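You operate a simulated robot arm through the tools that you are given. There is no shell and no other tool. Be economical: measure what you need, move in short steps, check, and stop when the job is done.

You are at the controls of a simulated robot arm. One attempt, no reset.

TASK
Seal the small drink: fit its ring in the tray first.
Fine: the ring of the same size; slide the tray out afterwards.
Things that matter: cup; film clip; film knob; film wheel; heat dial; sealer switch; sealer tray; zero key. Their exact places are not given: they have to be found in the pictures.

The check looks at the end state, three seconds after you hand in, the way a careful person would. Anything else that was tipped, shoved, dropped, spilled or broken makes it a failure. A push-on lid holds only when it is set on centred and level and pressed home; a screw cap is set on level and turned clockwise until tight.

THE ROBOT
A 6-joint arm with a fingered hand, hanging from a carriage that runs on a gantry, over the field with the corners [551, 393], [-929, 393], [-928, -2107], [552, -2107] (x, y) and turns from -660 to 27 degrees about z. Base frame: it is fixed where the carriage stands at the start and does not move with it; the origin is on the floor, on the carriage's upright axis, x ahead of it, y to its left, z up; the surface under the hand at the start is at about z = 950. Readings come in mm, degrees, newtons and seconds.
With the tool pointing down near the work surface it reaches from about 100 to 540 mm from the robot's upright axis, wherever it stands. Its first joint turns from -166.0 to 166.0 degrees. Places, roughly: film clip [1000, -200, 1400]; film knob [1000, -300, 1500]; film wheel [1000, -100, 1500]; heat dial [800, 0, 1000]; sealer switch [700, 0, 1000]; sealer tray [800, -200, 1000]; zero key [900, 0, 1000]. Payload 3.7 kg.
The tool frame sits at the grasp point between the pads (the TCP): z along the fingers, y along the line on which they close. The tips reach 26 mm beyond it. Largest opening 156 mm; the body of the gripper starts 73 mm behind the TCP. The gripper is a hand of 4 fingers: y runs from the thumb to the fingers, the wrist lies at [0, 0, -239] in the tool frame.
Orientation is told as [roll, pitch, yaw] about the base's x, y, z axes, in that order, counted from this pose: with the fingers straight down and closing along the base's y, the tool's x points along the base's -x, its y along +y and its z along -z.

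THE INTERFACE
- The arm moves only by the tool step_arm. Its argument "motion" is one flat list of numbers, 6 for each row, row after row: the shift along the tool's x, y, z in m, then the turn, a rotation vector about the tool's x, y, z in degrees. In form: [dx, dy, dz, wx, wy, wz, dx, dy, dz, wx, wy, wz, ...]. A call has 1 to 12 rows; each row shifts and turns the commanded pose from where the row before left it, along the tool's axes as they then stand. A row lasts 0.2 s, in which the tool goes at most 50 mm and 8.6 degrees; a call with a longer step from one row to the next is refused whole. Where a pose cannot be reached the arm comes as near as it can. A force on the tool above 40 N (or 10 N above the force at the start of the call, whichever is more), or a blocked arm, ends the call early, and 0.2 s more pass. In this call time passes only in rows, and 0.2 s behind the last. The reply holds the time, the measured pose of the TCP, the force on the tool along the base axes, the opening and the grip force, in the units named above and with some noise, with the torque about the TCP (base axes, N m) and any sound that the robot's microphone picked up, and new pictures: "pictures" is both (left out), scene, wrist or none.
- Cameras (640 x 400 px; columns grow to the right, rows downward): "scene" is now at [262.2, 9.6, 1754.8]; the picture's right is [0.15, -0.99, 0.00], its down [-0.89, -0.14, -0.43] and it looks along [0.43, 0.07, -0.90] (base axes); focal length 270 px, centre (320, 200). "wrist" rides on the gripper at [58, -58, -91] in the tool frame; the picture's right is [0.71, 0.71, 0.00], its down [-0.53, 0.53, -0.67] and it looks along [-0.47, 0.47, 0.74] (tool axes); focal length 265 px, centre (320, 200).
- move_column(by): slides the trunk up (or, below 0, down) by that many mm; the arm and the scene camera ride with it, the base frame stays. It gives what a move gives, with no picture.
- roll_base(legs): drives the robot by 1 to 6 legs, each [ahead, left, turn to the left] in mm, mm and degrees, along the robot's own axes; the way and the turn of a leg run together, so that a leg with both is an arc; at most 1500 mm and 180 degrees a leg. The arm and the cameras ride along, it lands a little off, and it stops where it bumps. It keeps to its track: a leg is cut to what the track allows. It gives what a move gives, and a new picture of the scene camera.
- curl_fingers(finger1, finger2, finger3, thumb_bend): sets how far each is bent, from 0 (flat) to 1 (curled in); at 0.3 the hand is open as for a grip, at 0.7 the pads meet at the TCP. One left out holds its place. A second passes; each finger stops where it meets its share of the squeeze, and holds until it gets a number again. It is the only way to open and close the hand. It gives what a move gives, with no picture; readings hold the bend of each and the force on the fingers (four entries, about 0 where the hand has none), thumb and palm.
- aim_head(pan, tilt): turns the head with the scene camera to pan (to the left, within 155 degrees either way) and tilt (down, from -29 to 69), counted from straight ahead of the robot. It gives what a move gives, and a new picture of the scene camera.
- probe_pixels(camera, pixels): for up to 12 pixels [column, row] of the newest picture of that camera ("zoom" is the newest enlarged one), the place [x, y, z] in the base frame of the surface seen there, good to about 2 mm. No time passes.
- close_up(camera, box): a new picture of the part [left, top, right, bottom] of that camera's present view, enlarged. No time passes.
- finish_job(): hands the job in; it is judged then, once.

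Go step by step. Measure first, check grasps and placings, and put right what went wrong. The budget is 80 turns and 260 pictures, counting those below and the enlarged ones. Unless the task says otherwise, let go and move clear before handing in.

The tools are called by a JSON object that holds its "method" and its "body". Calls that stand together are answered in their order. step_arm: Moves the arm, as the interface text tells. Its arguments: {"type":"object","properties":{"motion":{"type":"array","items":{"type":"number"}},"pictures":{"type":"string","enum":["both","scene","wrist","none"]}},"required":["motion"]} The other tools are called the same way: move_column (by) slides the trunk up or down; curl_fingers (finger1, finger2, finger3, thumb_bend) moves the fingers one by one; roll_base (legs) drives the base; aim_head (pan, tilt) turns the head that bears the scene camera; probe_pixels (camera, pixels) gives the place of the surface under pixels of a picture; close_up (camera, box) takes an enlarged picture of a part of a camera's view; finish_job () hands the job in.

At the start:

```text
time_s: 0.0
eef_pos: [368.6, -43.8, 999.9]
tool_rot: [0.0, 0.0, 0.1]
ft_force: [-0.3, -0.2, -1.0]
torque: [0.0, 0.02, 0.0]
grip_width: 155.7
grasp_force: 0.2
shape: jaw
bend: [0.3, 0.3, 0.3, 0.3]
finger forces: [0.0, 0.1, 0.0, 0.0, 0.0, 0.1]
trunk travel left (down, up): [-600.0, 79.0]
robot x, y, heading: [4.4, 1.6, 0.1]
head pan, tilt: [8.7, 64.3]
```

scene: 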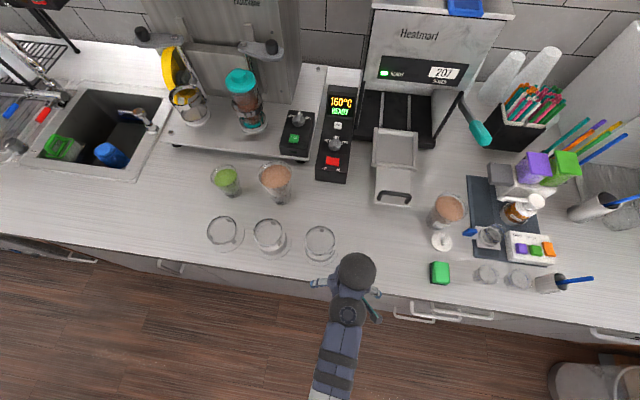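
wrist: 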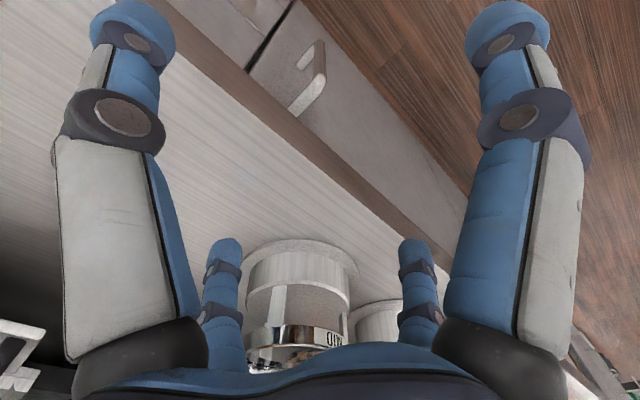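

The scene shows a cup sealer (tray at ~395,165), a control box, filled drinks (225,180), (277,178), (447,208), and three ring-like shapes at (225,232), (270,235), (320,242). I will look closer.

{"method": "close_up", "body": {"camera": "scene", "box": [190, 140, 350, 270]}}

{"method": "close_up", "body": {"camera": "scene", "box": [300, 0, 500, 220]}}

{"method": "close_up", "body": {"camera": "scene", "box": [420, 130, 620, 300]}}

{"method": "probe_pixels", "body": {"camera": "scene", "pixels": [[225, 178], [277, 178], [448, 208], [225, 232], [270, 235], [320, 242], [396, 150], [393, 195], [333, 162], [337, 145], [484, 135], [340, 125]]}}

```text
3.08 times, centred on (270, 205) of scene
```

zoom: 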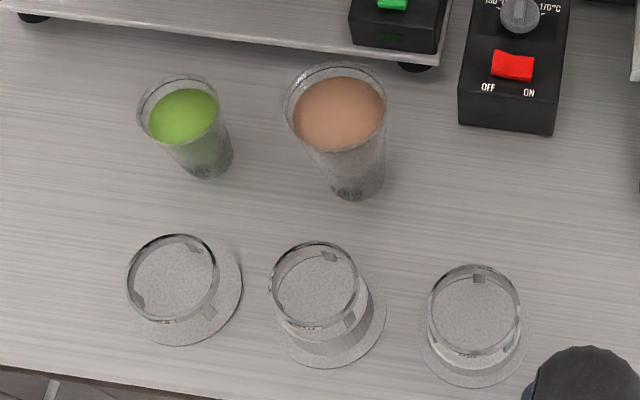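

```text
1.82 times, centred on (400, 110) of scene
```

zoom: 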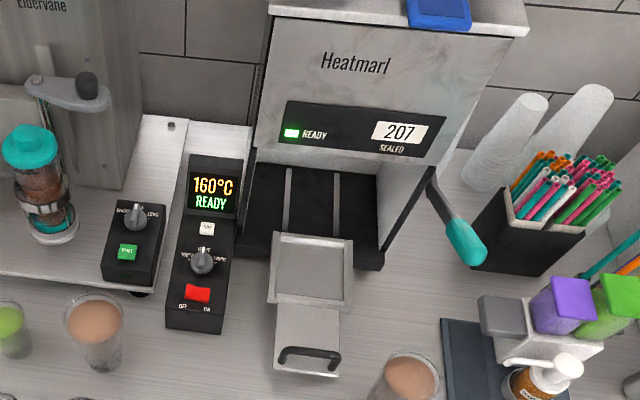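

```text
2.35 times, centred on (520, 215) of scene
```

zoom: 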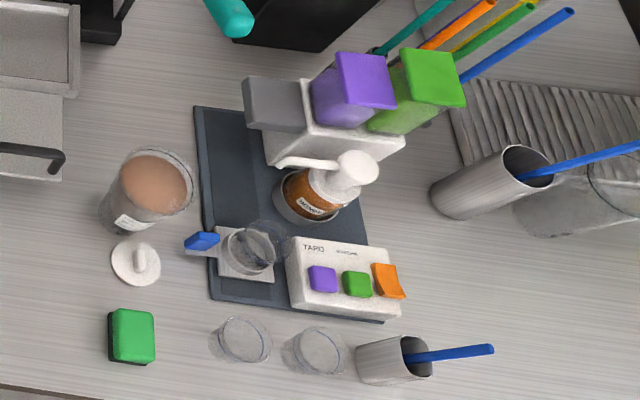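

```text
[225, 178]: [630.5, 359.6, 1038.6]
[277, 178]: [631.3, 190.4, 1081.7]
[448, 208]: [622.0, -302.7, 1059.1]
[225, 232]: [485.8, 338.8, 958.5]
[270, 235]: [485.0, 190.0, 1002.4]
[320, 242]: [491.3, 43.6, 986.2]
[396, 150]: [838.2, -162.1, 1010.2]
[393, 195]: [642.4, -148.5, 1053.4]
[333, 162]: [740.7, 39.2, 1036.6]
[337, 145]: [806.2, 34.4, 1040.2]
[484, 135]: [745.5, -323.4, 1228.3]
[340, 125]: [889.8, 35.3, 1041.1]
```

Green cup is probably the small one; rings carry printed marks. I'll look at the sealer more head-on, and read the rings.

{"method": "close_up", "body": {"camera": "scene", "box": [200, 205, 250, 250]}}

{"method": "close_up", "body": {"camera": "scene", "box": [248, 205, 345, 268]}}

{"method": "aim_head", "body": {"pan": -5, "tilt": 25}}

```text
8.89 times, centred on (225, 228) of scene
```

zoom: 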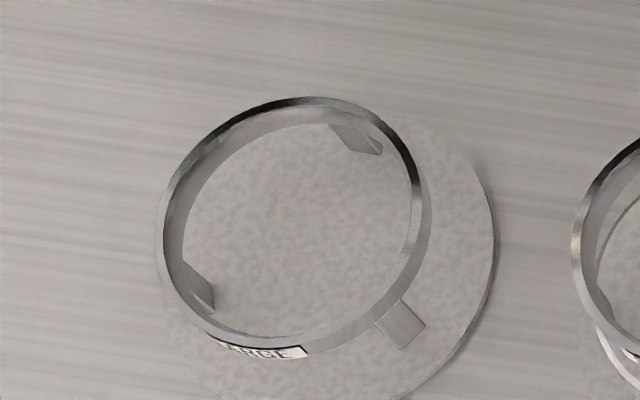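

```text
6.35 times, centred on (296, 236) of scene
```

zoom: 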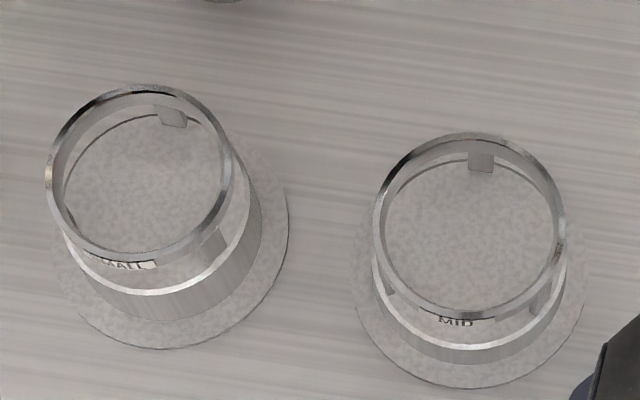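

```text
time_s: 1.1
eef_pos: [368.8, -44.0, 1000.1]
tool_rot: [-0.2, 0.0, 0.0]
ft_force: [0.6, 0.0, 0.3]
torque: [0.01, -0.02, 0.01]
grip_width: 155.8
grasp_force: 0.1
shape: jaw
bend: [0.3, 0.3, 0.3, 0.3]
finger forces: [0.1, 0.0, 0.1, 0.1, 0.0, 0.0]
trunk travel left (down, up): [-600.0, 79.0]
robot x, y, heading: [-1.3, 2.5, -0.0]
head pan, tilt: [-5.0, 25.0]
```

scene: 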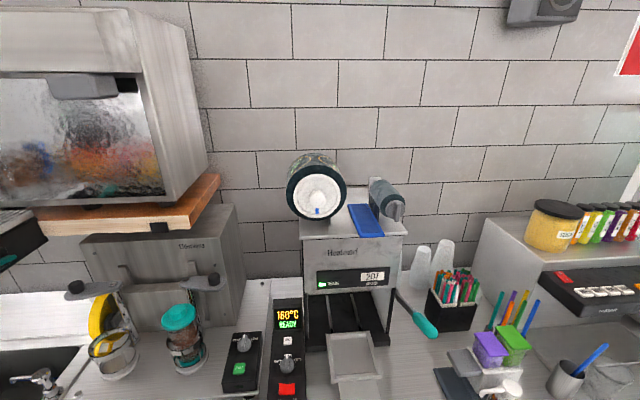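

Rings read LARGE (left), SMALL (middle), MID (right). Now check the film on top and the dials.

{"method": "close_up", "body": {"camera": "scene", "box": [270, 140, 420, 240]}}

{"method": "close_up", "body": {"camera": "scene", "box": [210, 230, 450, 400]}}

{"method": "probe_pixels", "body": {"camera": "scene", "pixels": [[318, 198], [368, 222], [395, 210], [424, 325], [405, 300], [350, 345], [350, 330], [350, 300], [288, 341], [287, 358], [287, 388]]}}

```text
4.00 times, centred on (345, 190) of scene
```

zoom: 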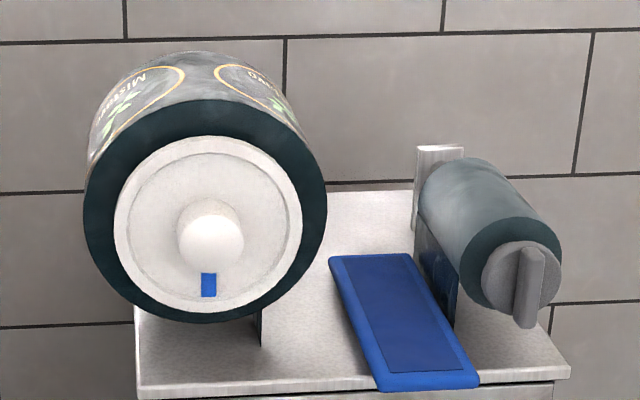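

```text
2.35 times, centred on (330, 315) of scene
```

zoom: 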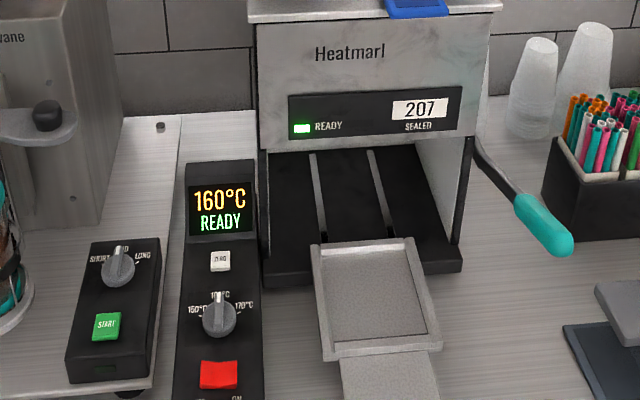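

```text
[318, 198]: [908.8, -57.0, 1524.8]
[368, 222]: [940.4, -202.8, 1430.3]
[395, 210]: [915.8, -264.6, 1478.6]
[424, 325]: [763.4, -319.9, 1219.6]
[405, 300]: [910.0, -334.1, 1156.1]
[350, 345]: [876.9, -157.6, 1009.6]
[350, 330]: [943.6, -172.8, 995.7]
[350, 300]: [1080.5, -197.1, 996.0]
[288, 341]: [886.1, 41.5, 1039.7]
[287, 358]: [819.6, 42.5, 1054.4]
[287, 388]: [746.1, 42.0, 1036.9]
```

Heater reads 160 °C READY with the dial mid. I'll lift the arm, then drive closer for a good look at the rings, tray and film.

{"method": "step_arm", "body": {"motion": [0, 0, -0.05, 0, 0, 0, 0, 0, -0.05, 0, 0, 0, 0, 0, -0.05, 0, 0, 0, 0, 0, -0.05, 0, 0, 0, 0.03, 0, -0.04, 0, 0, 0, 0.04, 0, 0, 0, 0, 0], "pictures": "none"}}

{"method": "roll_base", "body": {"legs": [[300, 0, 0]]}}

{"method": "aim_head", "body": {"pan": 0, "tilt": 66}}

```text
time_s: 2.5
eef_pos: [375.8, -51.9, 1058.3]
tool_rot: [-0.1, 0.0, 0.0]
ft_force: [0.1, -0.3, 0.2]
torque: [-0.02, 0.06, 0.01]
grip_width: 156.3
grasp_force: 0.1
shape: jaw
bend: [0.3, 0.3, 0.3, 0.3]
finger forces: [0.1, 0.0, 0.0, 0.0, 0.0, 0.1]
out of reach, approached as far as the arm can: row 2, 3, 4, 5, 6
trunk travel left (down, up): [-600.0, 79.0]
robot x, y, heading: [-0.1, 0.3, -0.0]
head pan, tilt: [-5.0, 25.0]
```

```text
time_s: 4.5
eef_pos: [665.0, -49.8, 1058.1]
tool_rot: [0.0, -0.1, 0.3]
ft_force: [0.1, 0.2, -0.5]
torque: [0.02, -0.03, 0.01]
grip_width: 155.7
grasp_force: 0.1
shape: jaw
bend: [0.3, 0.3, 0.3, 0.3]
finger forces: [0.0, 0.0, 0.0, 0.0, 0.0, 0.0]
trunk travel left (down, up): [-600.0, 79.0]
robot x, y, heading: [287.8, 1.0, 0.3]
head pan, tilt: [-5.0, 25.0]
```

scene: 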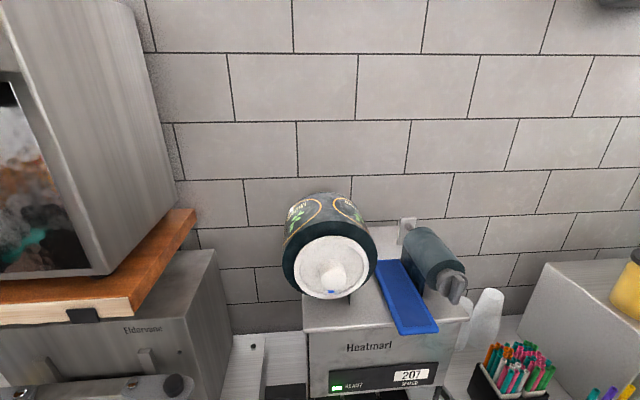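

```text
time_s: 5.5
eef_pos: [666.0, -50.7, 1057.5]
tool_rot: [0.1, -0.2, 0.2]
ft_force: [0.0, -0.4, 0.7]
torque: [-0.02, 0.0, -0.03]
grip_width: 155.9
grasp_force: 0.1
shape: jaw
bend: [0.3, 0.3, 0.3, 0.3]
finger forces: [0.1, 0.0, 0.0, 0.0, 0.0, 0.0]
trunk travel left (down, up): [-600.0, 79.0]
robot x, y, heading: [289.3, -1.2, 0.1]
head pan, tilt: [0.0, 66.0]
```

scene: 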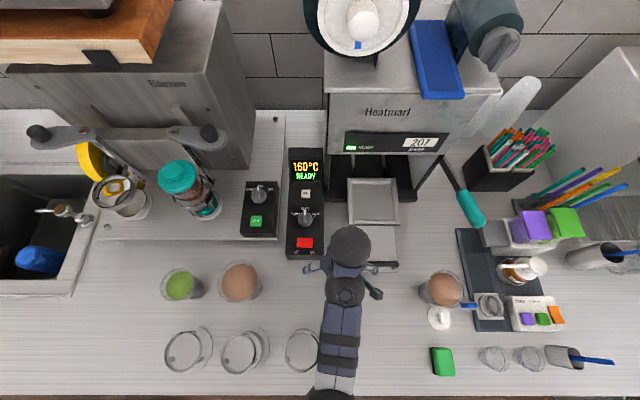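

Good overhead view. Raise the trunk for clearance and zoom in on film, tray and rings.

{"method": "move_column", "body": {"by": 78}}

{"method": "close_up", "body": {"camera": "scene", "box": [150, 260, 330, 380]}}

{"method": "probe_pixels", "body": {"camera": "zoom", "pixels": [[320, 200], [200, 200]]}}

{"method": "close_up", "body": {"camera": "scene", "box": [300, 0, 530, 160]}}

{"method": "close_up", "body": {"camera": "scene", "box": [280, 130, 480, 280]}}

```text
time_s: 6.7
eef_pos: [665.9, -50.7, 1136.1]
tool_rot: [0.1, -0.1, 0.2]
ft_force: [-0.1, -0.5, -0.1]
torque: [-0.01, -0.01, 0.01]
grip_width: 155.8
grasp_force: 0.0
shape: jaw
bend: [0.3, 0.3, 0.3, 0.3]
finger forces: [0.1, 0.0, 0.0, 0.0, 0.1, 0.0]
trunk travel left (down, up): [-678.0, 1.0]
robot x, y, heading: [288.3, 0.8, 0.2]
head pan, tilt: [0.0, 66.0]
```

```text
3.33 times, centred on (240, 320) of scene
```

zoom: 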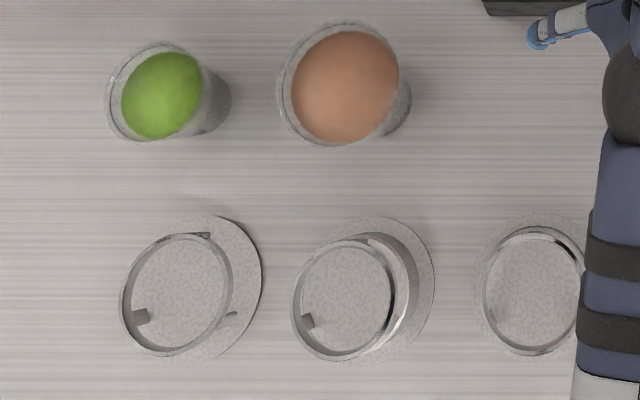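

```text
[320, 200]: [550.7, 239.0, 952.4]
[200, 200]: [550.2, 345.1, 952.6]
```

```text
2.50 times, centred on (415, 80) of scene
```

zoom: 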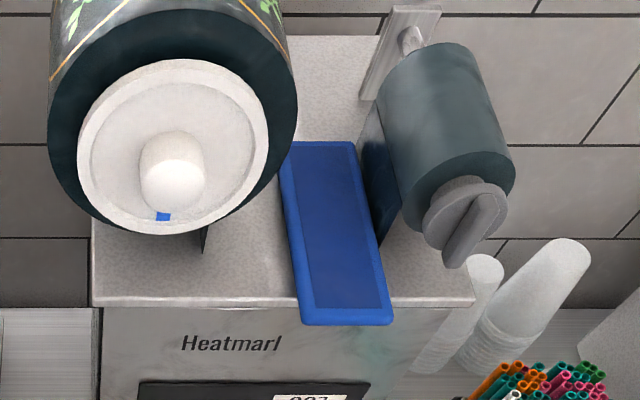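

```text
2.67 times, centred on (380, 205) of scene
```

zoom: 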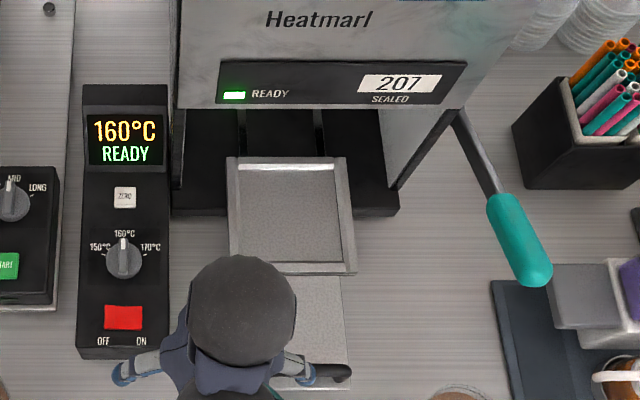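

Everything on the sealer shows ready (switch lit, 160 °C, film threaded). Now measure the SMALL ring and the tray precisely.

{"method": "close_up", "body": {"camera": "scene", "box": [210, 315, 290, 375]}}

{"method": "close_up", "body": {"camera": "scene", "box": [160, 250, 210, 300]}}

```text
6.67 times, centred on (250, 345) of scene
```

zoom: 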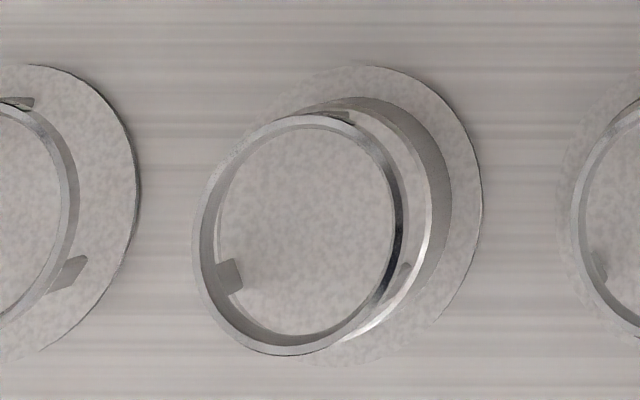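

```text
8.00 times, centred on (185, 275) of scene
```

zoom: 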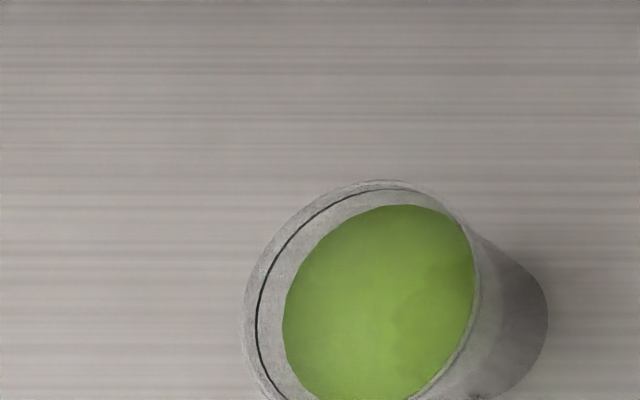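

{"method": "close_up", "body": {"camera": "scene", "box": [210, 315, 290, 375]}}

{"method": "probe_pixels", "body": {"camera": "zoom", "pixels": [[200, 210], [397, 210], [300, 118], [285, 347], [423, 210], [440, 200], [465, 210], [479, 210], [300, 200], [228, 275], [375, 72], [490, 210]]}}

{"method": "close_up", "body": {"camera": "scene", "box": [160, 260, 210, 310]}}

{"method": "probe_pixels", "body": {"camera": "zoom", "pixels": [[247, 230], [470, 230], [360, 105], [320, 200], [380, 240], [300, 310], [545, 230]]}}

{"method": "close_up", "body": {"camera": "scene", "box": [340, 155, 420, 215]}}

{"method": "probe_pixels", "body": {"camera": "zoom", "pixels": [[320, 200], [250, 200], [390, 200], [70, 200], [470, 200], [320, 150]]}}

```text
6.67 times, centred on (250, 345) of scene
```

zoom: 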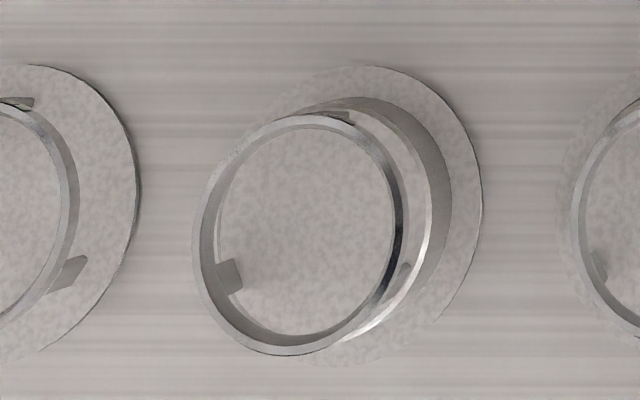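

```text
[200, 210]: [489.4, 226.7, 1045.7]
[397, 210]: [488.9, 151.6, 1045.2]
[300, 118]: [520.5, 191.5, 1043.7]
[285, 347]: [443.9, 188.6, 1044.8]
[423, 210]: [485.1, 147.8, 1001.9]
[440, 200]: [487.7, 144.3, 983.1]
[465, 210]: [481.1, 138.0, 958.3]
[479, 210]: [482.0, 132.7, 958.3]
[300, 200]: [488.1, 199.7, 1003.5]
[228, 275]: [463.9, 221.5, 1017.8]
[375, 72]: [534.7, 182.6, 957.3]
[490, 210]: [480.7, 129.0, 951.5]
```

```text
8.00 times, centred on (185, 285) of scene
```

zoom: 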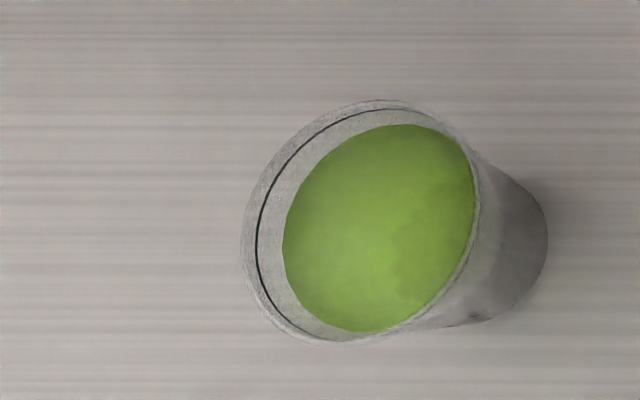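

```text
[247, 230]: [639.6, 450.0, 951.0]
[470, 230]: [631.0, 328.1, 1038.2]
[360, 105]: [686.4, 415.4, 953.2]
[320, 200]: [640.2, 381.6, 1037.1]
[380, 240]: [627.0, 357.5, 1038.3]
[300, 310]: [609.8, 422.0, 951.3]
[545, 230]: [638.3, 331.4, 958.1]
```

```text
6.67 times, centred on (380, 185) of scene
```

zoom: 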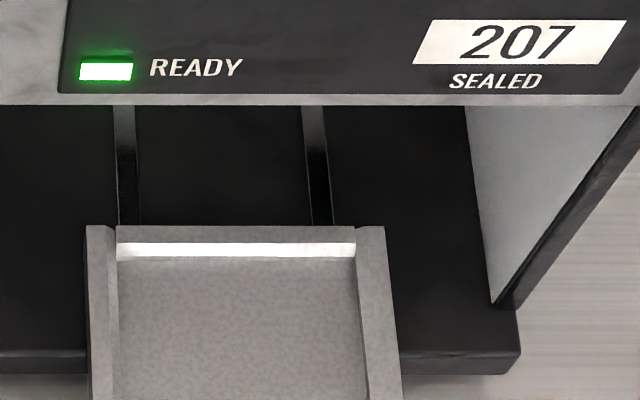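

```text
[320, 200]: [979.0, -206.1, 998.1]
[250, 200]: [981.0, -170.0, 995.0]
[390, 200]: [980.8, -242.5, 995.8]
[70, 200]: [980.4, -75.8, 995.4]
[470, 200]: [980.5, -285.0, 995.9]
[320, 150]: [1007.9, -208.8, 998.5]
```

The SMALL ring: centre ≈(482,189), flange z≈958, inner seat ≈1003, top ≈1045, outer Ø≈80. Swing the arm over the rings, drive forward, and look at the tray unobstructed.

{"method": "step_arm", "body": {"motion": [0.037, 0.03, 0, 0, 0, 0, 0.037, 0.03, 0, 0, 0, 0, 0.037, 0.03, 0, 0, 0, 0, 0.037, 0.03, 0, 0, 0, 0, 0.037, 0.03, 0, 0, 0, 0, 0.037, 0.03, 0, 0, 0, 0, 0.037, 0.03, 0, 0, 0, 0, 0.035, 0.03, 0, 0, 0, 0], "pictures": "none"}}

{"method": "roll_base", "body": {"legs": [[112, 0, 0]]}}

{"method": "aim_head", "body": {"pan": -20, "tilt": 62}}

```text
time_s: 8.5
eef_pos: [376.3, 184.8, 1115.5]
tool_rot: [0.0, -0.1, 0.1]
ft_force: [0.8, -0.4, -0.1]
torque: [0.0, -0.01, 0.0]
grip_width: 155.8
grasp_force: 0.2
shape: jaw
bend: [0.3, 0.3, 0.3, 0.3]
finger forces: [0.0, 0.0, 0.0, 0.1, 0.1, 0.0]
out of reach, approached as far as the arm can: row 1, 2, 3
trunk travel left (down, up): [-678.0, 1.0]
robot x, y, heading: [291.6, -0.9, 0.4]
head pan, tilt: [0.0, 66.0]
```

```text
time_s: 9.7
eef_pos: [493.9, 185.6, 1116.4]
tool_rot: [0.0, -0.1, 0.1]
ft_force: [0.4, 0.3, 0.2]
torque: [-0.01, 0.01, -0.01]
grip_width: 155.9
grasp_force: 0.0
shape: jaw
bend: [0.3, 0.3, 0.3, 0.3]
finger forces: [0.0, 0.0, 0.0, 0.0, 0.0, 0.1]
trunk travel left (down, up): [-678.0, 1.0]
robot x, y, heading: [405.8, 1.6, -0.0]
head pan, tilt: [0.0, 66.0]
```

scene: 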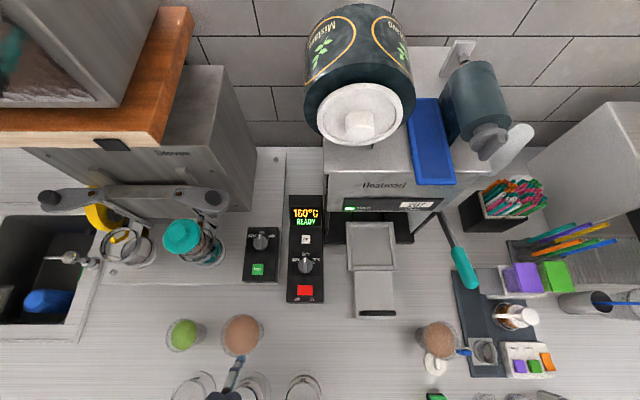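

```text
time_s: 10.6
eef_pos: [493.5, 184.2, 1116.2]
tool_rot: [0.0, -0.1, 0.0]
ft_force: [-0.4, 0.0, 0.0]
torque: [0.03, 0.0, 0.0]
grip_width: 155.8
grasp_force: 0.0
shape: jaw
bend: [0.3, 0.3, 0.3, 0.3]
finger forces: [0.0, 0.1, 0.0, 0.1, 0.1, 0.0]
trunk travel left (down, up): [-678.0, 1.0]
robot x, y, heading: [402.8, -2.2, -0.0]
head pan, tilt: [-20.0, 62.0]
```

scene: 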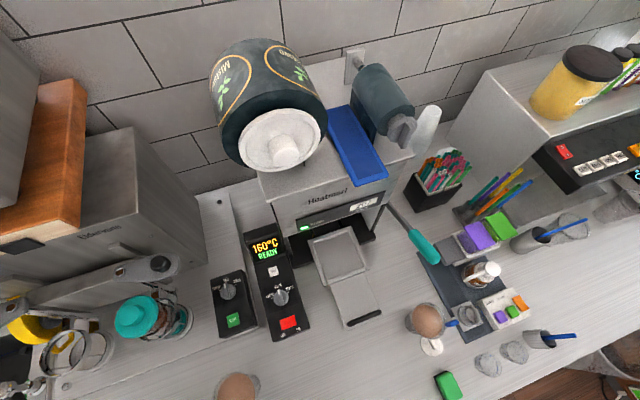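

{"method": "close_up", "body": {"camera": "scene", "box": [290, 210, 402, 340]}}

{"method": "probe_pixels", "body": {"camera": "zoom", "pixels": [[220, 110], [290, 90], [360, 170], [280, 215], [300, 150], [330, 200], [330, 290], [320, 345], [380, 322], [130, 60], [320, 30], [260, 240]]}}

{"method": "probe_pixels", "body": {"camera": "scene", "pixels": [[330, 200], [305, 228], [340, 220], [437, 262], [385, 208], [374, 216], [335, 240], [345, 180]]}}

```text
3.08 times, centred on (346, 275) of scene
```

zoom: 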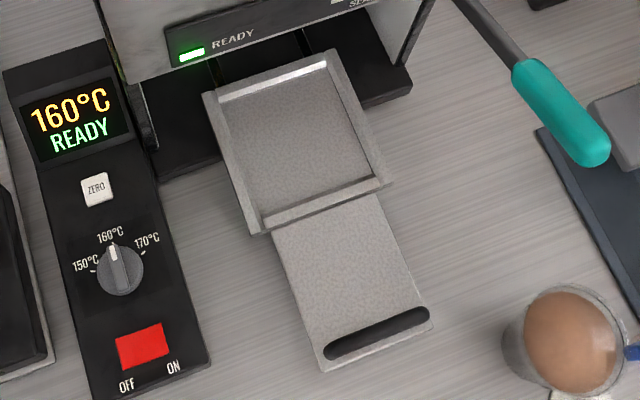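

```text
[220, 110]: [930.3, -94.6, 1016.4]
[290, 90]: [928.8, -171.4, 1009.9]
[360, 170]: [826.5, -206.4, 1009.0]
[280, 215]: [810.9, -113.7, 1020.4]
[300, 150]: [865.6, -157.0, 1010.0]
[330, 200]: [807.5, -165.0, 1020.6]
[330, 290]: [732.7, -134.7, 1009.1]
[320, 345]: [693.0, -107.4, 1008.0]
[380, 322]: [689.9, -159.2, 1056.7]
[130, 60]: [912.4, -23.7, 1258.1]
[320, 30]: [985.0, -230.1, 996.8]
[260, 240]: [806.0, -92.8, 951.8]
```

```text
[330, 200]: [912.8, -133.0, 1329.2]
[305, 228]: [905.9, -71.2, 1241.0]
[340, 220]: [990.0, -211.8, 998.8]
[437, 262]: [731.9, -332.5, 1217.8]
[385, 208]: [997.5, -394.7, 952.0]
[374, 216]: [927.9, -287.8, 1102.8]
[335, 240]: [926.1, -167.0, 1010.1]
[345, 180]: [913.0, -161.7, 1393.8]
```

{"method": "close_up", "body": {"camera": "scene", "box": [300, 220, 364, 292]}}

{"method": "probe_pixels", "body": {"camera": "zoom", "pixels": [[225, 130], [300, 105], [400, 80], [195, 120], [250, 250], [400, 150], [440, 200], [280, 330], [350, 308], [430, 280], [285, 280], [455, 165]]}}

```text
5.56 times, centred on (332, 256) of scene
```

zoom: 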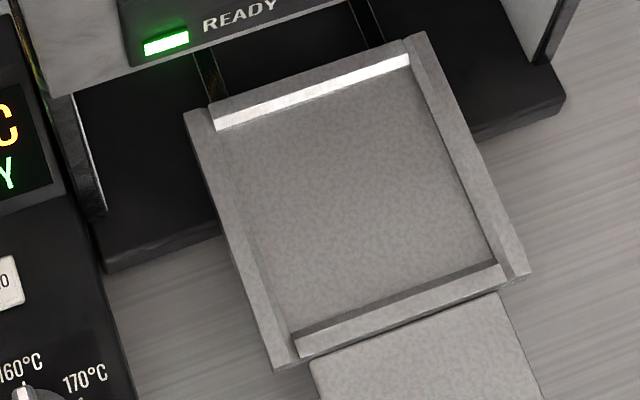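

```text
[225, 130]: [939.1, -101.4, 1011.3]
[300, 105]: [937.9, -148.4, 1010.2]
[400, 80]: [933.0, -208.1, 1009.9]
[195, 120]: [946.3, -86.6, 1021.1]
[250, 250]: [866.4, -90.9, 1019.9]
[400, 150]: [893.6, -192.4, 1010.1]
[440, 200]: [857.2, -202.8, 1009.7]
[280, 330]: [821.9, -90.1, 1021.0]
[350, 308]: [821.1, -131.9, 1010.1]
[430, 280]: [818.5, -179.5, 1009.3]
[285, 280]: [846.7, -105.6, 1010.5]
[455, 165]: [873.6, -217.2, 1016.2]
```

{"method": "probe_pixels", "body": {"camera": "zoom", "pixels": [[222, 170], [230, 167], [238, 164], [246, 210], [254, 208], [435, 130], [442, 127], [448, 125], [455, 122], [462, 208], [472, 206], [480, 204]]}}

{"method": "probe_pixels", "body": {"camera": "zoom", "pixels": [[300, 92], [300, 98], [300, 112], [340, 290], [345, 300], [350, 312], [352, 318], [355, 327], [360, 340], [210, 250], [500, 230], [515, 260]]}}

{"method": "aim_head", "body": {"pan": 40, "tilt": 66}}

```text
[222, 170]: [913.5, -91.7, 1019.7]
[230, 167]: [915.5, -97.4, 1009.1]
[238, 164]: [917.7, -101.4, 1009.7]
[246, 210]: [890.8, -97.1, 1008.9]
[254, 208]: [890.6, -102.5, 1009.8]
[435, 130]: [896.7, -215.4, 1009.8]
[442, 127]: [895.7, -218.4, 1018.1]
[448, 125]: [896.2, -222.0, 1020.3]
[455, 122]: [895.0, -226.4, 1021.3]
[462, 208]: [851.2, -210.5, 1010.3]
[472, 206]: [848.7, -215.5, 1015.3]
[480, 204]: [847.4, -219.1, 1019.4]
```

```text
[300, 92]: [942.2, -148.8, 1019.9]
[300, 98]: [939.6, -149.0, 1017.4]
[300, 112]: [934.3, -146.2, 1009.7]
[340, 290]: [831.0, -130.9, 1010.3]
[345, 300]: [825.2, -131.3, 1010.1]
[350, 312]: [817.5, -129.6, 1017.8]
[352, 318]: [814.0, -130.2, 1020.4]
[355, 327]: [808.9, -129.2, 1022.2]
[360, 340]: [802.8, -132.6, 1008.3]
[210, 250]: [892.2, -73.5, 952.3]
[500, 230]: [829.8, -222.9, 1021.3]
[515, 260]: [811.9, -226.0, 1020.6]
```

```text
time_s: 11.8
eef_pos: [494.7, 184.6, 1115.6]
tool_rot: [0.0, -0.1, 0.1]
ft_force: [0.2, 1.1, 0.0]
torque: [0.0, 0.01, -0.01]
grip_width: 156.0
grasp_force: 0.1
shape: jaw
bend: [0.3, 0.3, 0.3, 0.3]
finger forces: [0.0, 0.1, 0.2, 0.0, 0.1, 0.1]
trunk travel left (down, up): [-678.0, 1.0]
robot x, y, heading: [405.3, -2.0, -0.0]
head pan, tilt: [40.0, 66.0]
```

scene: 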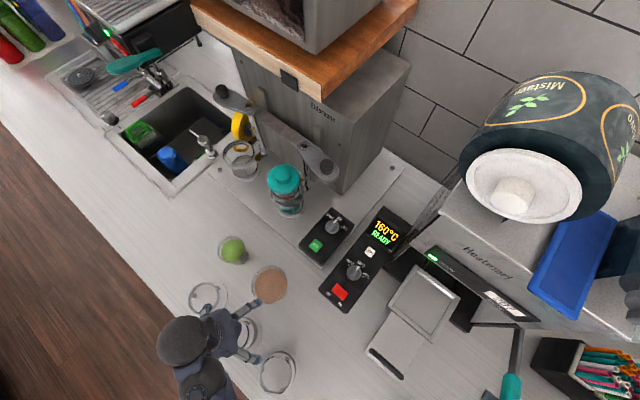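

Tray recess is x 819–938, y −97…−216 (centre ≈(878.5,−156.5), floor z 1010). Now pre-close a bit, centre over the SMALL ring and take a wrist look.

{"method": "curl_fingers", "body": {"finger1": 0.4, "finger2": 0.4, "finger3": 0.4, "thumb_bend": 0.4}}

{"method": "step_arm", "body": {"motion": [0.012, 0.0045, 0.02, 0, 0, 0], "pictures": "both"}}

```text
time_s: 12.8
eef_pos: [494.0, 184.3, 1115.1]
tool_rot: [0.1, -0.1, 0.1]
ft_force: [-0.4, 1.0, -0.8]
torque: [-0.02, 0.0, -0.02]
grip_width: 80.0
grasp_force: 0.0
shape: fingers
bend: [0.4, 0.4, 0.4, 0.4]
finger forces: [0.0, 0.1, 0.0, 0.1, 0.1, 0.0]
trunk travel left (down, up): [-678.0, 1.0]
robot x, y, heading: [406.1, -0.7, 0.1]
head pan, tilt: [40.0, 66.0]
```

```text
time_s: 13.2
eef_pos: [482.2, 187.9, 1094.6]
tool_rot: [0.0, -0.1, 0.0]
ft_force: [-0.4, -0.2, 0.2]
torque: [-0.01, 0.02, 0.0]
grip_width: 79.6
grasp_force: 0.0
shape: fingers
bend: [0.4, 0.4, 0.4, 0.4]
finger forces: [0.0, 0.1, 0.1, 0.1, 0.0, 0.0]
trunk travel left (down, up): [-678.0, 1.0]
robot x, y, heading: [406.6, 0.1, -0.2]
head pan, tilt: [40.0, 66.0]
```

scene: 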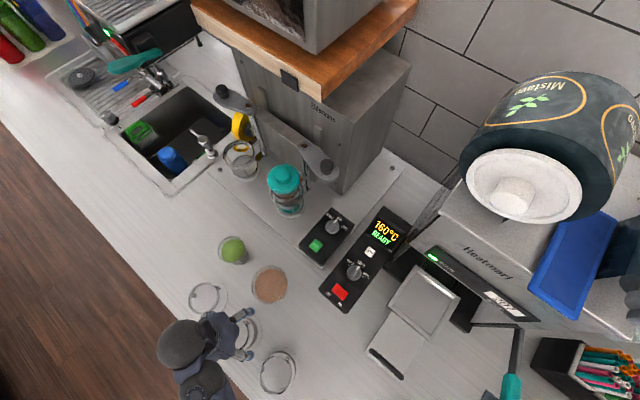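
wrist: 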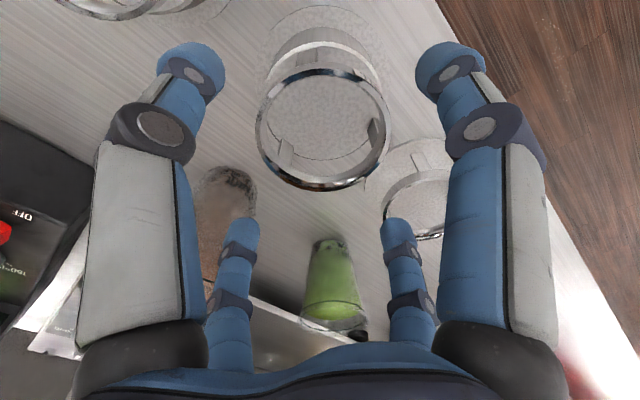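

Ring is centred between the fingers in the wrist view. Open a little more (0.34) and descend around it.

{"method": "curl_fingers", "body": {"finger1": 0.34, "finger2": 0.34, "finger3": 0.34, "thumb_bend": 0.34}}

{"method": "step_arm", "body": {"motion": [0, 0.001, 0.03, 0, 0, 0, 0, 0, 0.015, 0, 0, 0], "pictures": "wrist"}}

```text
time_s: 14.2
eef_pos: [482.2, 189.1, 1093.3]
tool_rot: [0.0, -0.1, 0.1]
ft_force: [-0.3, 0.2, 0.4]
torque: [0.01, 0.02, 0.01]
grip_width: 95.3
grasp_force: 0.1
shape: fingers
bend: [0.34, 0.34, 0.34, 0.34]
finger forces: [0.0, 0.0, 0.0, 0.0, 0.0, 0.1]
trunk travel left (down, up): [-678.0, 1.0]
robot x, y, heading: [407.7, 3.0, -0.2]
head pan, tilt: [40.0, 66.0]
```

```text
time_s: 14.8
eef_pos: [482.9, 189.9, 1049.4]
tool_rot: [0.0, 0.0, 0.1]
ft_force: [-0.1, 0.3, -0.4]
torque: [-0.01, 0.01, 0.03]
grip_width: 95.7
grasp_force: 0.0
shape: fingers
bend: [0.34, 0.34, 0.34, 0.34]
finger forces: [0.1, 0.0, 0.1, 0.0, 0.0, 0.1]
trunk travel left (down, up): [-678.0, 1.0]
robot x, y, heading: [405.5, -2.1, 0.1]
head pan, tilt: [40.0, 66.0]
```

wrist: 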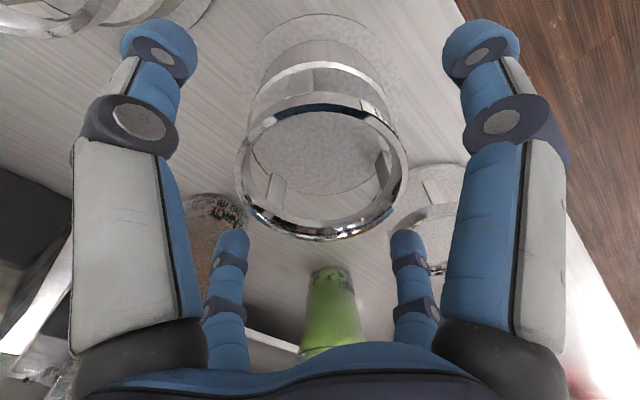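

{"method": "step_arm", "body": {"motion": [0, 0, 0.015, 0, 0, 0, 0, 0, 0.015, 0, 0, 0, 0, 0, 0.015, 0, 0, 0], "pictures": "both"}}

{"method": "close_up", "body": {"camera": "scene", "box": [150, 270, 310, 400]}}

```text
time_s: 15.7
eef_pos: [484.0, 190.9, 1003.5]
tool_rot: [0.0, -0.1, 0.0]
ft_force: [0.7, -0.4, 0.2]
torque: [0.02, 0.01, 0.02]
grip_width: 95.4
grasp_force: 0.1
shape: fingers
bend: [0.34, 0.34, 0.34, 0.34]
finger forces: [0.0, 0.0, 0.0, 0.0, 0.1, 0.1]
trunk travel left (down, up): [-678.0, 1.0]
robot x, y, heading: [407.1, 3.6, -0.2]
head pan, tilt: [40.0, 66.0]
```

scene: 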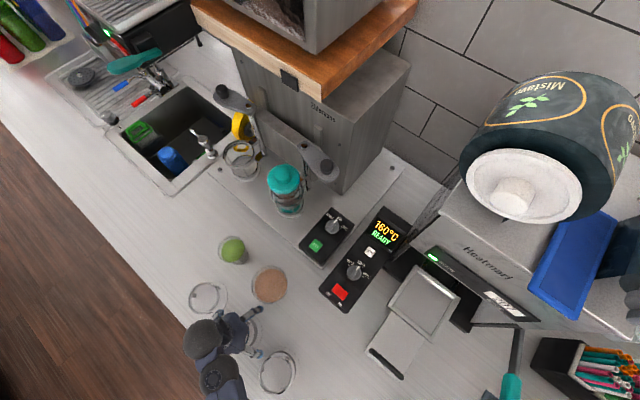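
wrist: 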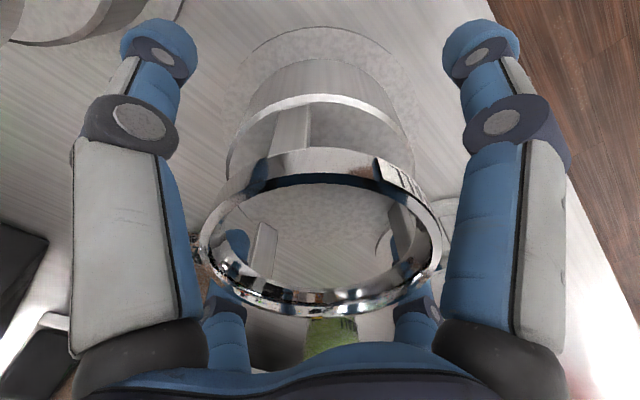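

```text
3.08 times, centred on (230, 335) of scene
```

zoom: 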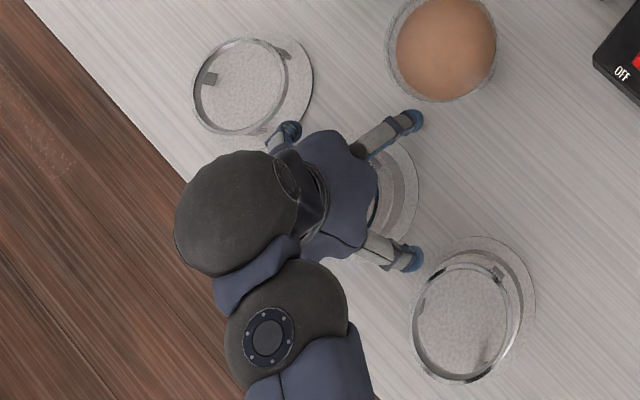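

Fingers surround the ring without contact. Close to grip.

{"method": "curl_fingers", "body": {"finger1": 0.55, "finger2": 0.55, "finger3": 0.55, "thumb_bend": 0.55}}

{"method": "close_up", "body": {"camera": "wrist", "box": [0, 0, 640, 400]}}

```text
time_s: 16.6
eef_pos: [482.0, 189.5, 1005.8]
tool_rot: [0.0, 0.0, 0.1]
ft_force: [0.0, -1.7, 2.4]
torque: [-0.12, 0.01, 0.03]
grip_width: 56.6
grasp_force: 12.3
shape: fingers
bend: [0.48, 0.49, 0.5, 0.5]
finger forces: [6.1, 5.2, 4.5, 0.0, 8.1, 0.0]
trunk travel left (down, up): [-678.0, 1.0]
robot x, y, heading: [407.4, 2.5, 0.1]
head pan, tilt: [40.0, 66.0]
```

```text
1.00 times, centred on (320, 200) of wrist (not enlarged: the box is as wide or as high as the picture)
```

zoom: 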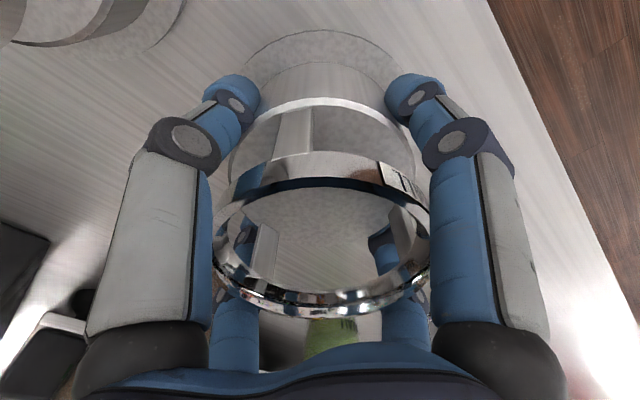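

Gripped (≈12 N, all four contacts). Lift and see how high I can go.

{"method": "step_arm", "body": {"motion": [0, 0, -0.02, 0, 0, 0, 0, 0, -0.03, 0, 0, 0, 0, 0, -0.03, 0, 0, 0, 0, 0, -0.03, 0, 0, 0, 0, 0, -0.03, 0, 0, 0], "pictures": "both"}}

```text
time_s: 17.9
eef_pos: [479.1, 187.4, 1117.6]
tool_rot: [0.0, -0.2, 0.1]
ft_force: [-0.4, -0.1, -2.5]
torque: [-0.02, 0.03, -0.02]
grip_width: 56.8
grasp_force: 11.9
shape: fingers
bend: [0.49, 0.49, 0.5, 0.5]
finger forces: [6.0, 5.5, 4.5, 0.1, 7.4, 0.0]
out of reach, approached as far as the arm can: row 5
trunk travel left (down, up): [-678.0, 1.0]
robot x, y, heading: [407.4, 5.1, 0.2]
head pan, tilt: [40.0, 66.0]
```

scene: 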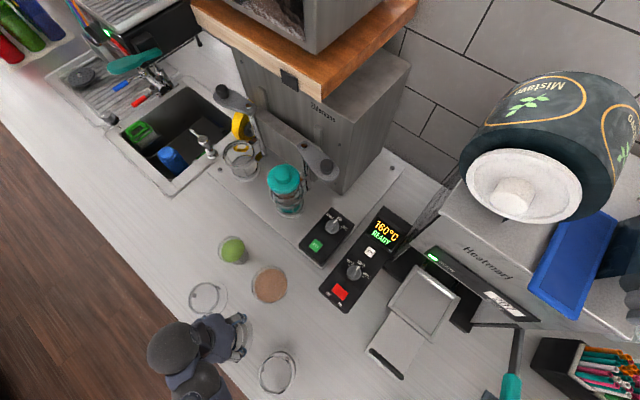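
wrist: 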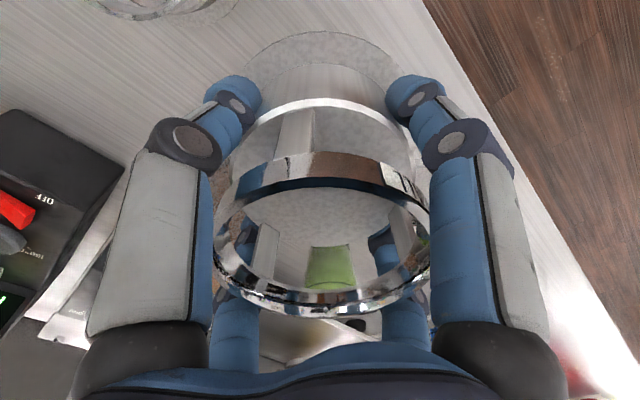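

Ring lifted level, flange underside ≈1064. Route around the large cup toward the tray front, watching height.

{"method": "step_arm", "body": {"motion": [-0.0255, -0.0385, 0, 0, 0, 0, -0.0255, -0.0385, 0, 0, 0, 0, -0.0175, -0.0325, 0, 0, 0, 0, -0.0175, -0.0325, 0, 0, 0, 0, -0.0175, -0.0325, 0, 0, 0, 0, -0.0175, -0.0325, 0, 0, 0, 0, -0.0033, -0.045, 0, 0, 0, 0, -0.0033, -0.045, 0, 0, 0, 0, -0.0033, -0.045, 0, 0, 0, 0, 0, 0, -0.03, 0, 0, 0], "pictures": "both"}}

```text
time_s: 20.1
eef_pos: [613.1, -159.3, 1113.5]
tool_rot: [0.0, -0.1, 0.1]
ft_force: [0.3, -0.8, -3.2]
torque: [-0.01, 0.02, -0.03]
grip_width: 56.3
grasp_force: 11.0
shape: fingers
bend: [0.49, 0.49, 0.5, 0.5]
finger forces: [5.8, 5.4, 4.4, 0.0, 7.1, 0.0]
out of reach, approached as far as the arm can: row 8, 10
trunk travel left (down, up): [-678.0, 1.0]
robot x, y, heading: [401.9, 0.6, 0.2]
head pan, tilt: [40.0, 66.0]
```

scene: 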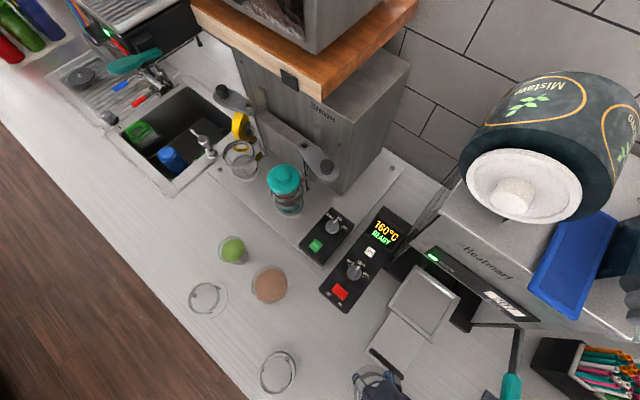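
wrist: 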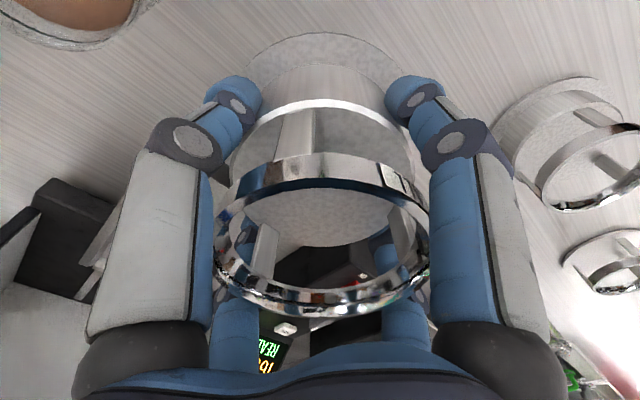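

Realised constraint: with the tool vertical, the wrist would hit the sealer's head (front face x≈912, above z≈1240) over the tray centre. I'll set the ring on the free counter here, and re-grip with the hand leaned back ~13°.

{"method": "step_arm", "body": {"motion": [0.038, 0.01, 0.02, 0, 0, 0, 0, 0, 0.03, 0, 0, 0, 0, 0, 0.03, 0, 0, 0, 0, 0, 0.015, 0, 0, 0, 0, 0, 0.009, 0, 0, 0, 0, 0, 0.003, 0, 0, 0], "pictures": "wrist"}}

{"method": "aim_head", "body": {"pan": -30, "tilt": 66}}

```text
time_s: 21.4
eef_pos: [573.9, -145.4, 1005.4]
tool_rot: [-0.1, -0.1, 0.0]
ft_force: [-1.2, 0.5, -0.9]
torque: [-0.04, 0.02, -0.01]
grip_width: 56.1
grasp_force: 11.7
shape: fingers
bend: [0.49, 0.49, 0.5, 0.5]
finger forces: [6.1, 5.8, 4.4, 0.0, 7.1, 0.0]
trunk travel left (down, up): [-678.0, 1.0]
robot x, y, heading: [410.3, 2.6, 0.0]
head pan, tilt: [40.0, 66.0]
```

wrist: 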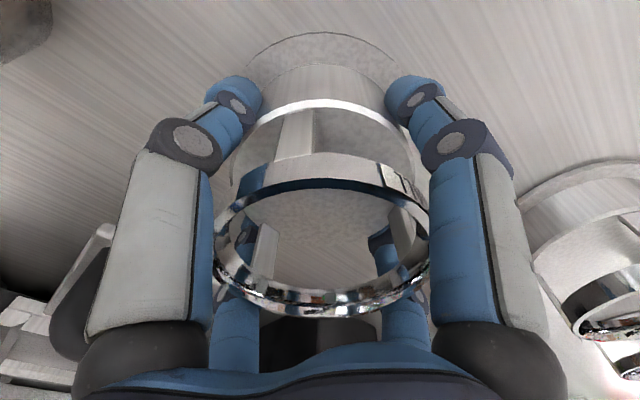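

```text
time_s: 22.9
eef_pos: [573.5, -145.1, 1005.8]
tool_rot: [0.1, -0.1, 0.0]
ft_force: [-1.6, 0.4, -2.2]
torque: [-0.05, 0.03, -0.03]
grip_width: 56.3
grasp_force: 11.6
shape: fingers
bend: [0.49, 0.49, 0.5, 0.5]
finger forces: [6.1, 5.8, 4.4, 0.1, 7.1, 0.0]
trunk travel left (down, up): [-678.0, 1.0]
robot x, y, heading: [407.8, -0.5, -0.1]
head pan, tilt: [-30.0, 66.0]
```

scene: 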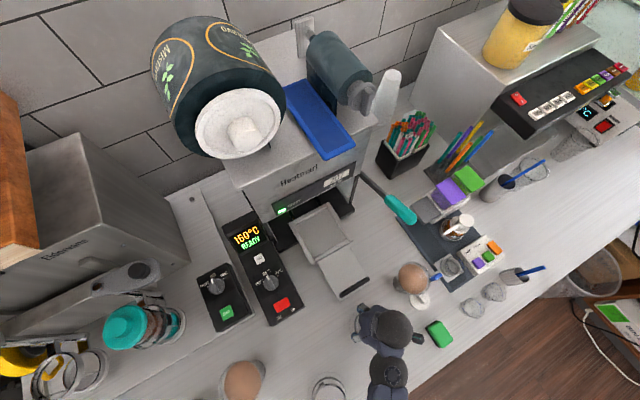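

{"method": "step_arm", "body": {"motion": [0, 0, 0.002, 0, 0, 0, 0, 0, 0.001, 0, 0, 0], "pictures": "none"}}

{"method": "close_up", "body": {"camera": "scene", "box": [330, 280, 460, 390]}}

{"method": "probe_pixels", "body": {"camera": "scene", "pixels": [[392, 328], [392, 312], [408, 335], [390, 375], [378, 318]]}}

```text
time_s: 23.5
eef_pos: [573.9, -146.1, 1003.2]
tool_rot: [-0.2, -0.2, -0.1]
ft_force: [-2.3, 1.9, 20.7]
torque: [0.05, 0.11, -0.03]
grip_width: 56.1
grasp_force: 13.1
shape: fingers
bend: [0.49, 0.49, 0.5, 0.51]
finger forces: [7.2, 6.9, 5.1, 0.1, 7.4, 0.1]
trunk travel left (down, up): [-678.0, 1.0]
robot x, y, heading: [407.5, -0.1, -0.3]
head pan, tilt: [-30.0, 66.0]
```

```text
3.64 times, centred on (395, 335) of scene
```

zoom: 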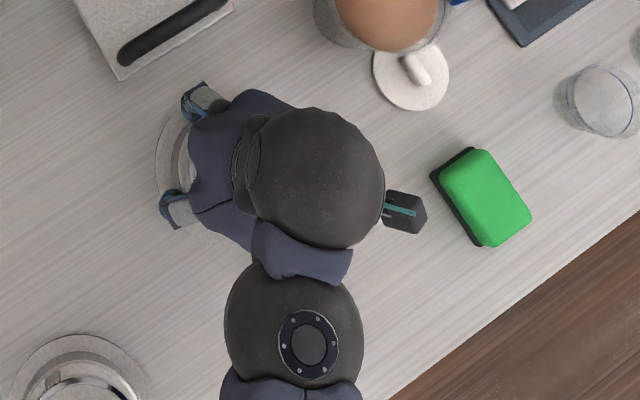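

```text
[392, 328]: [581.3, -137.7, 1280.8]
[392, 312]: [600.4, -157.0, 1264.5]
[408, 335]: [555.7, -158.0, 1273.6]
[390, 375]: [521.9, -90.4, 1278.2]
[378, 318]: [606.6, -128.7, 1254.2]
```

Firm contact: ring seated. Open, lean back 10°, re-grip.

{"method": "curl_fingers", "body": {"finger1": 0.36, "finger2": 0.36, "finger3": 0.36, "thumb_bend": 0.36}}

{"method": "step_arm", "body": {"motion": [0, 0, -0.005, 0, -5, 0, 0, 0, 0, 0, -5, 0], "pictures": "wrist"}}

{"method": "close_up", "body": {"camera": "scene", "box": [330, 280, 460, 390]}}

```text
time_s: 24.5
eef_pos: [574.0, -145.9, 1002.9]
tool_rot: [0.0, -0.1, 0.0]
ft_force: [-0.1, 0.3, 0.8]
torque: [0.02, 0.03, -0.03]
grip_width: 89.9
grasp_force: 0.0
shape: fingers
bend: [0.36, 0.36, 0.36, 0.36]
finger forces: [0.1, 0.1, 0.0, 0.0, 0.0, 0.0]
trunk travel left (down, up): [-678.0, 1.0]
robot x, y, heading: [405.9, -0.0, 0.0]
head pan, tilt: [-30.0, 66.0]
```

```text
time_s: 25.1
eef_pos: [555.0, -138.0, 1039.0]
tool_rot: [-0.3, -6.6, 0.1]
ft_force: [0.3, -1.3, 0.5]
torque: [0.02, 0.02, -0.03]
grip_width: 90.0
grasp_force: 0.1
shape: fingers
bend: [0.36, 0.36, 0.36, 0.36]
finger forces: [0.0, 0.0, 0.0, 0.0, 0.0, 0.0]
out of reach, approached as far as the arm can: row 1, 2
trunk travel left (down, up): [-678.0, 1.0]
robot x, y, heading: [410.3, -1.2, 0.0]
head pan, tilt: [-30.0, 66.0]
```

wrist: 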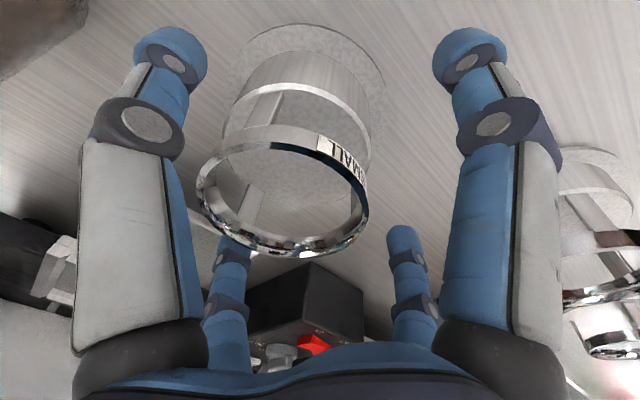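

```text
3.64 times, centred on (395, 335) of scene
```

zoom: 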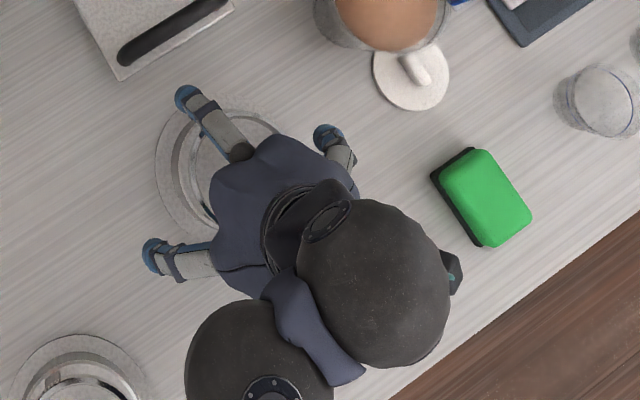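

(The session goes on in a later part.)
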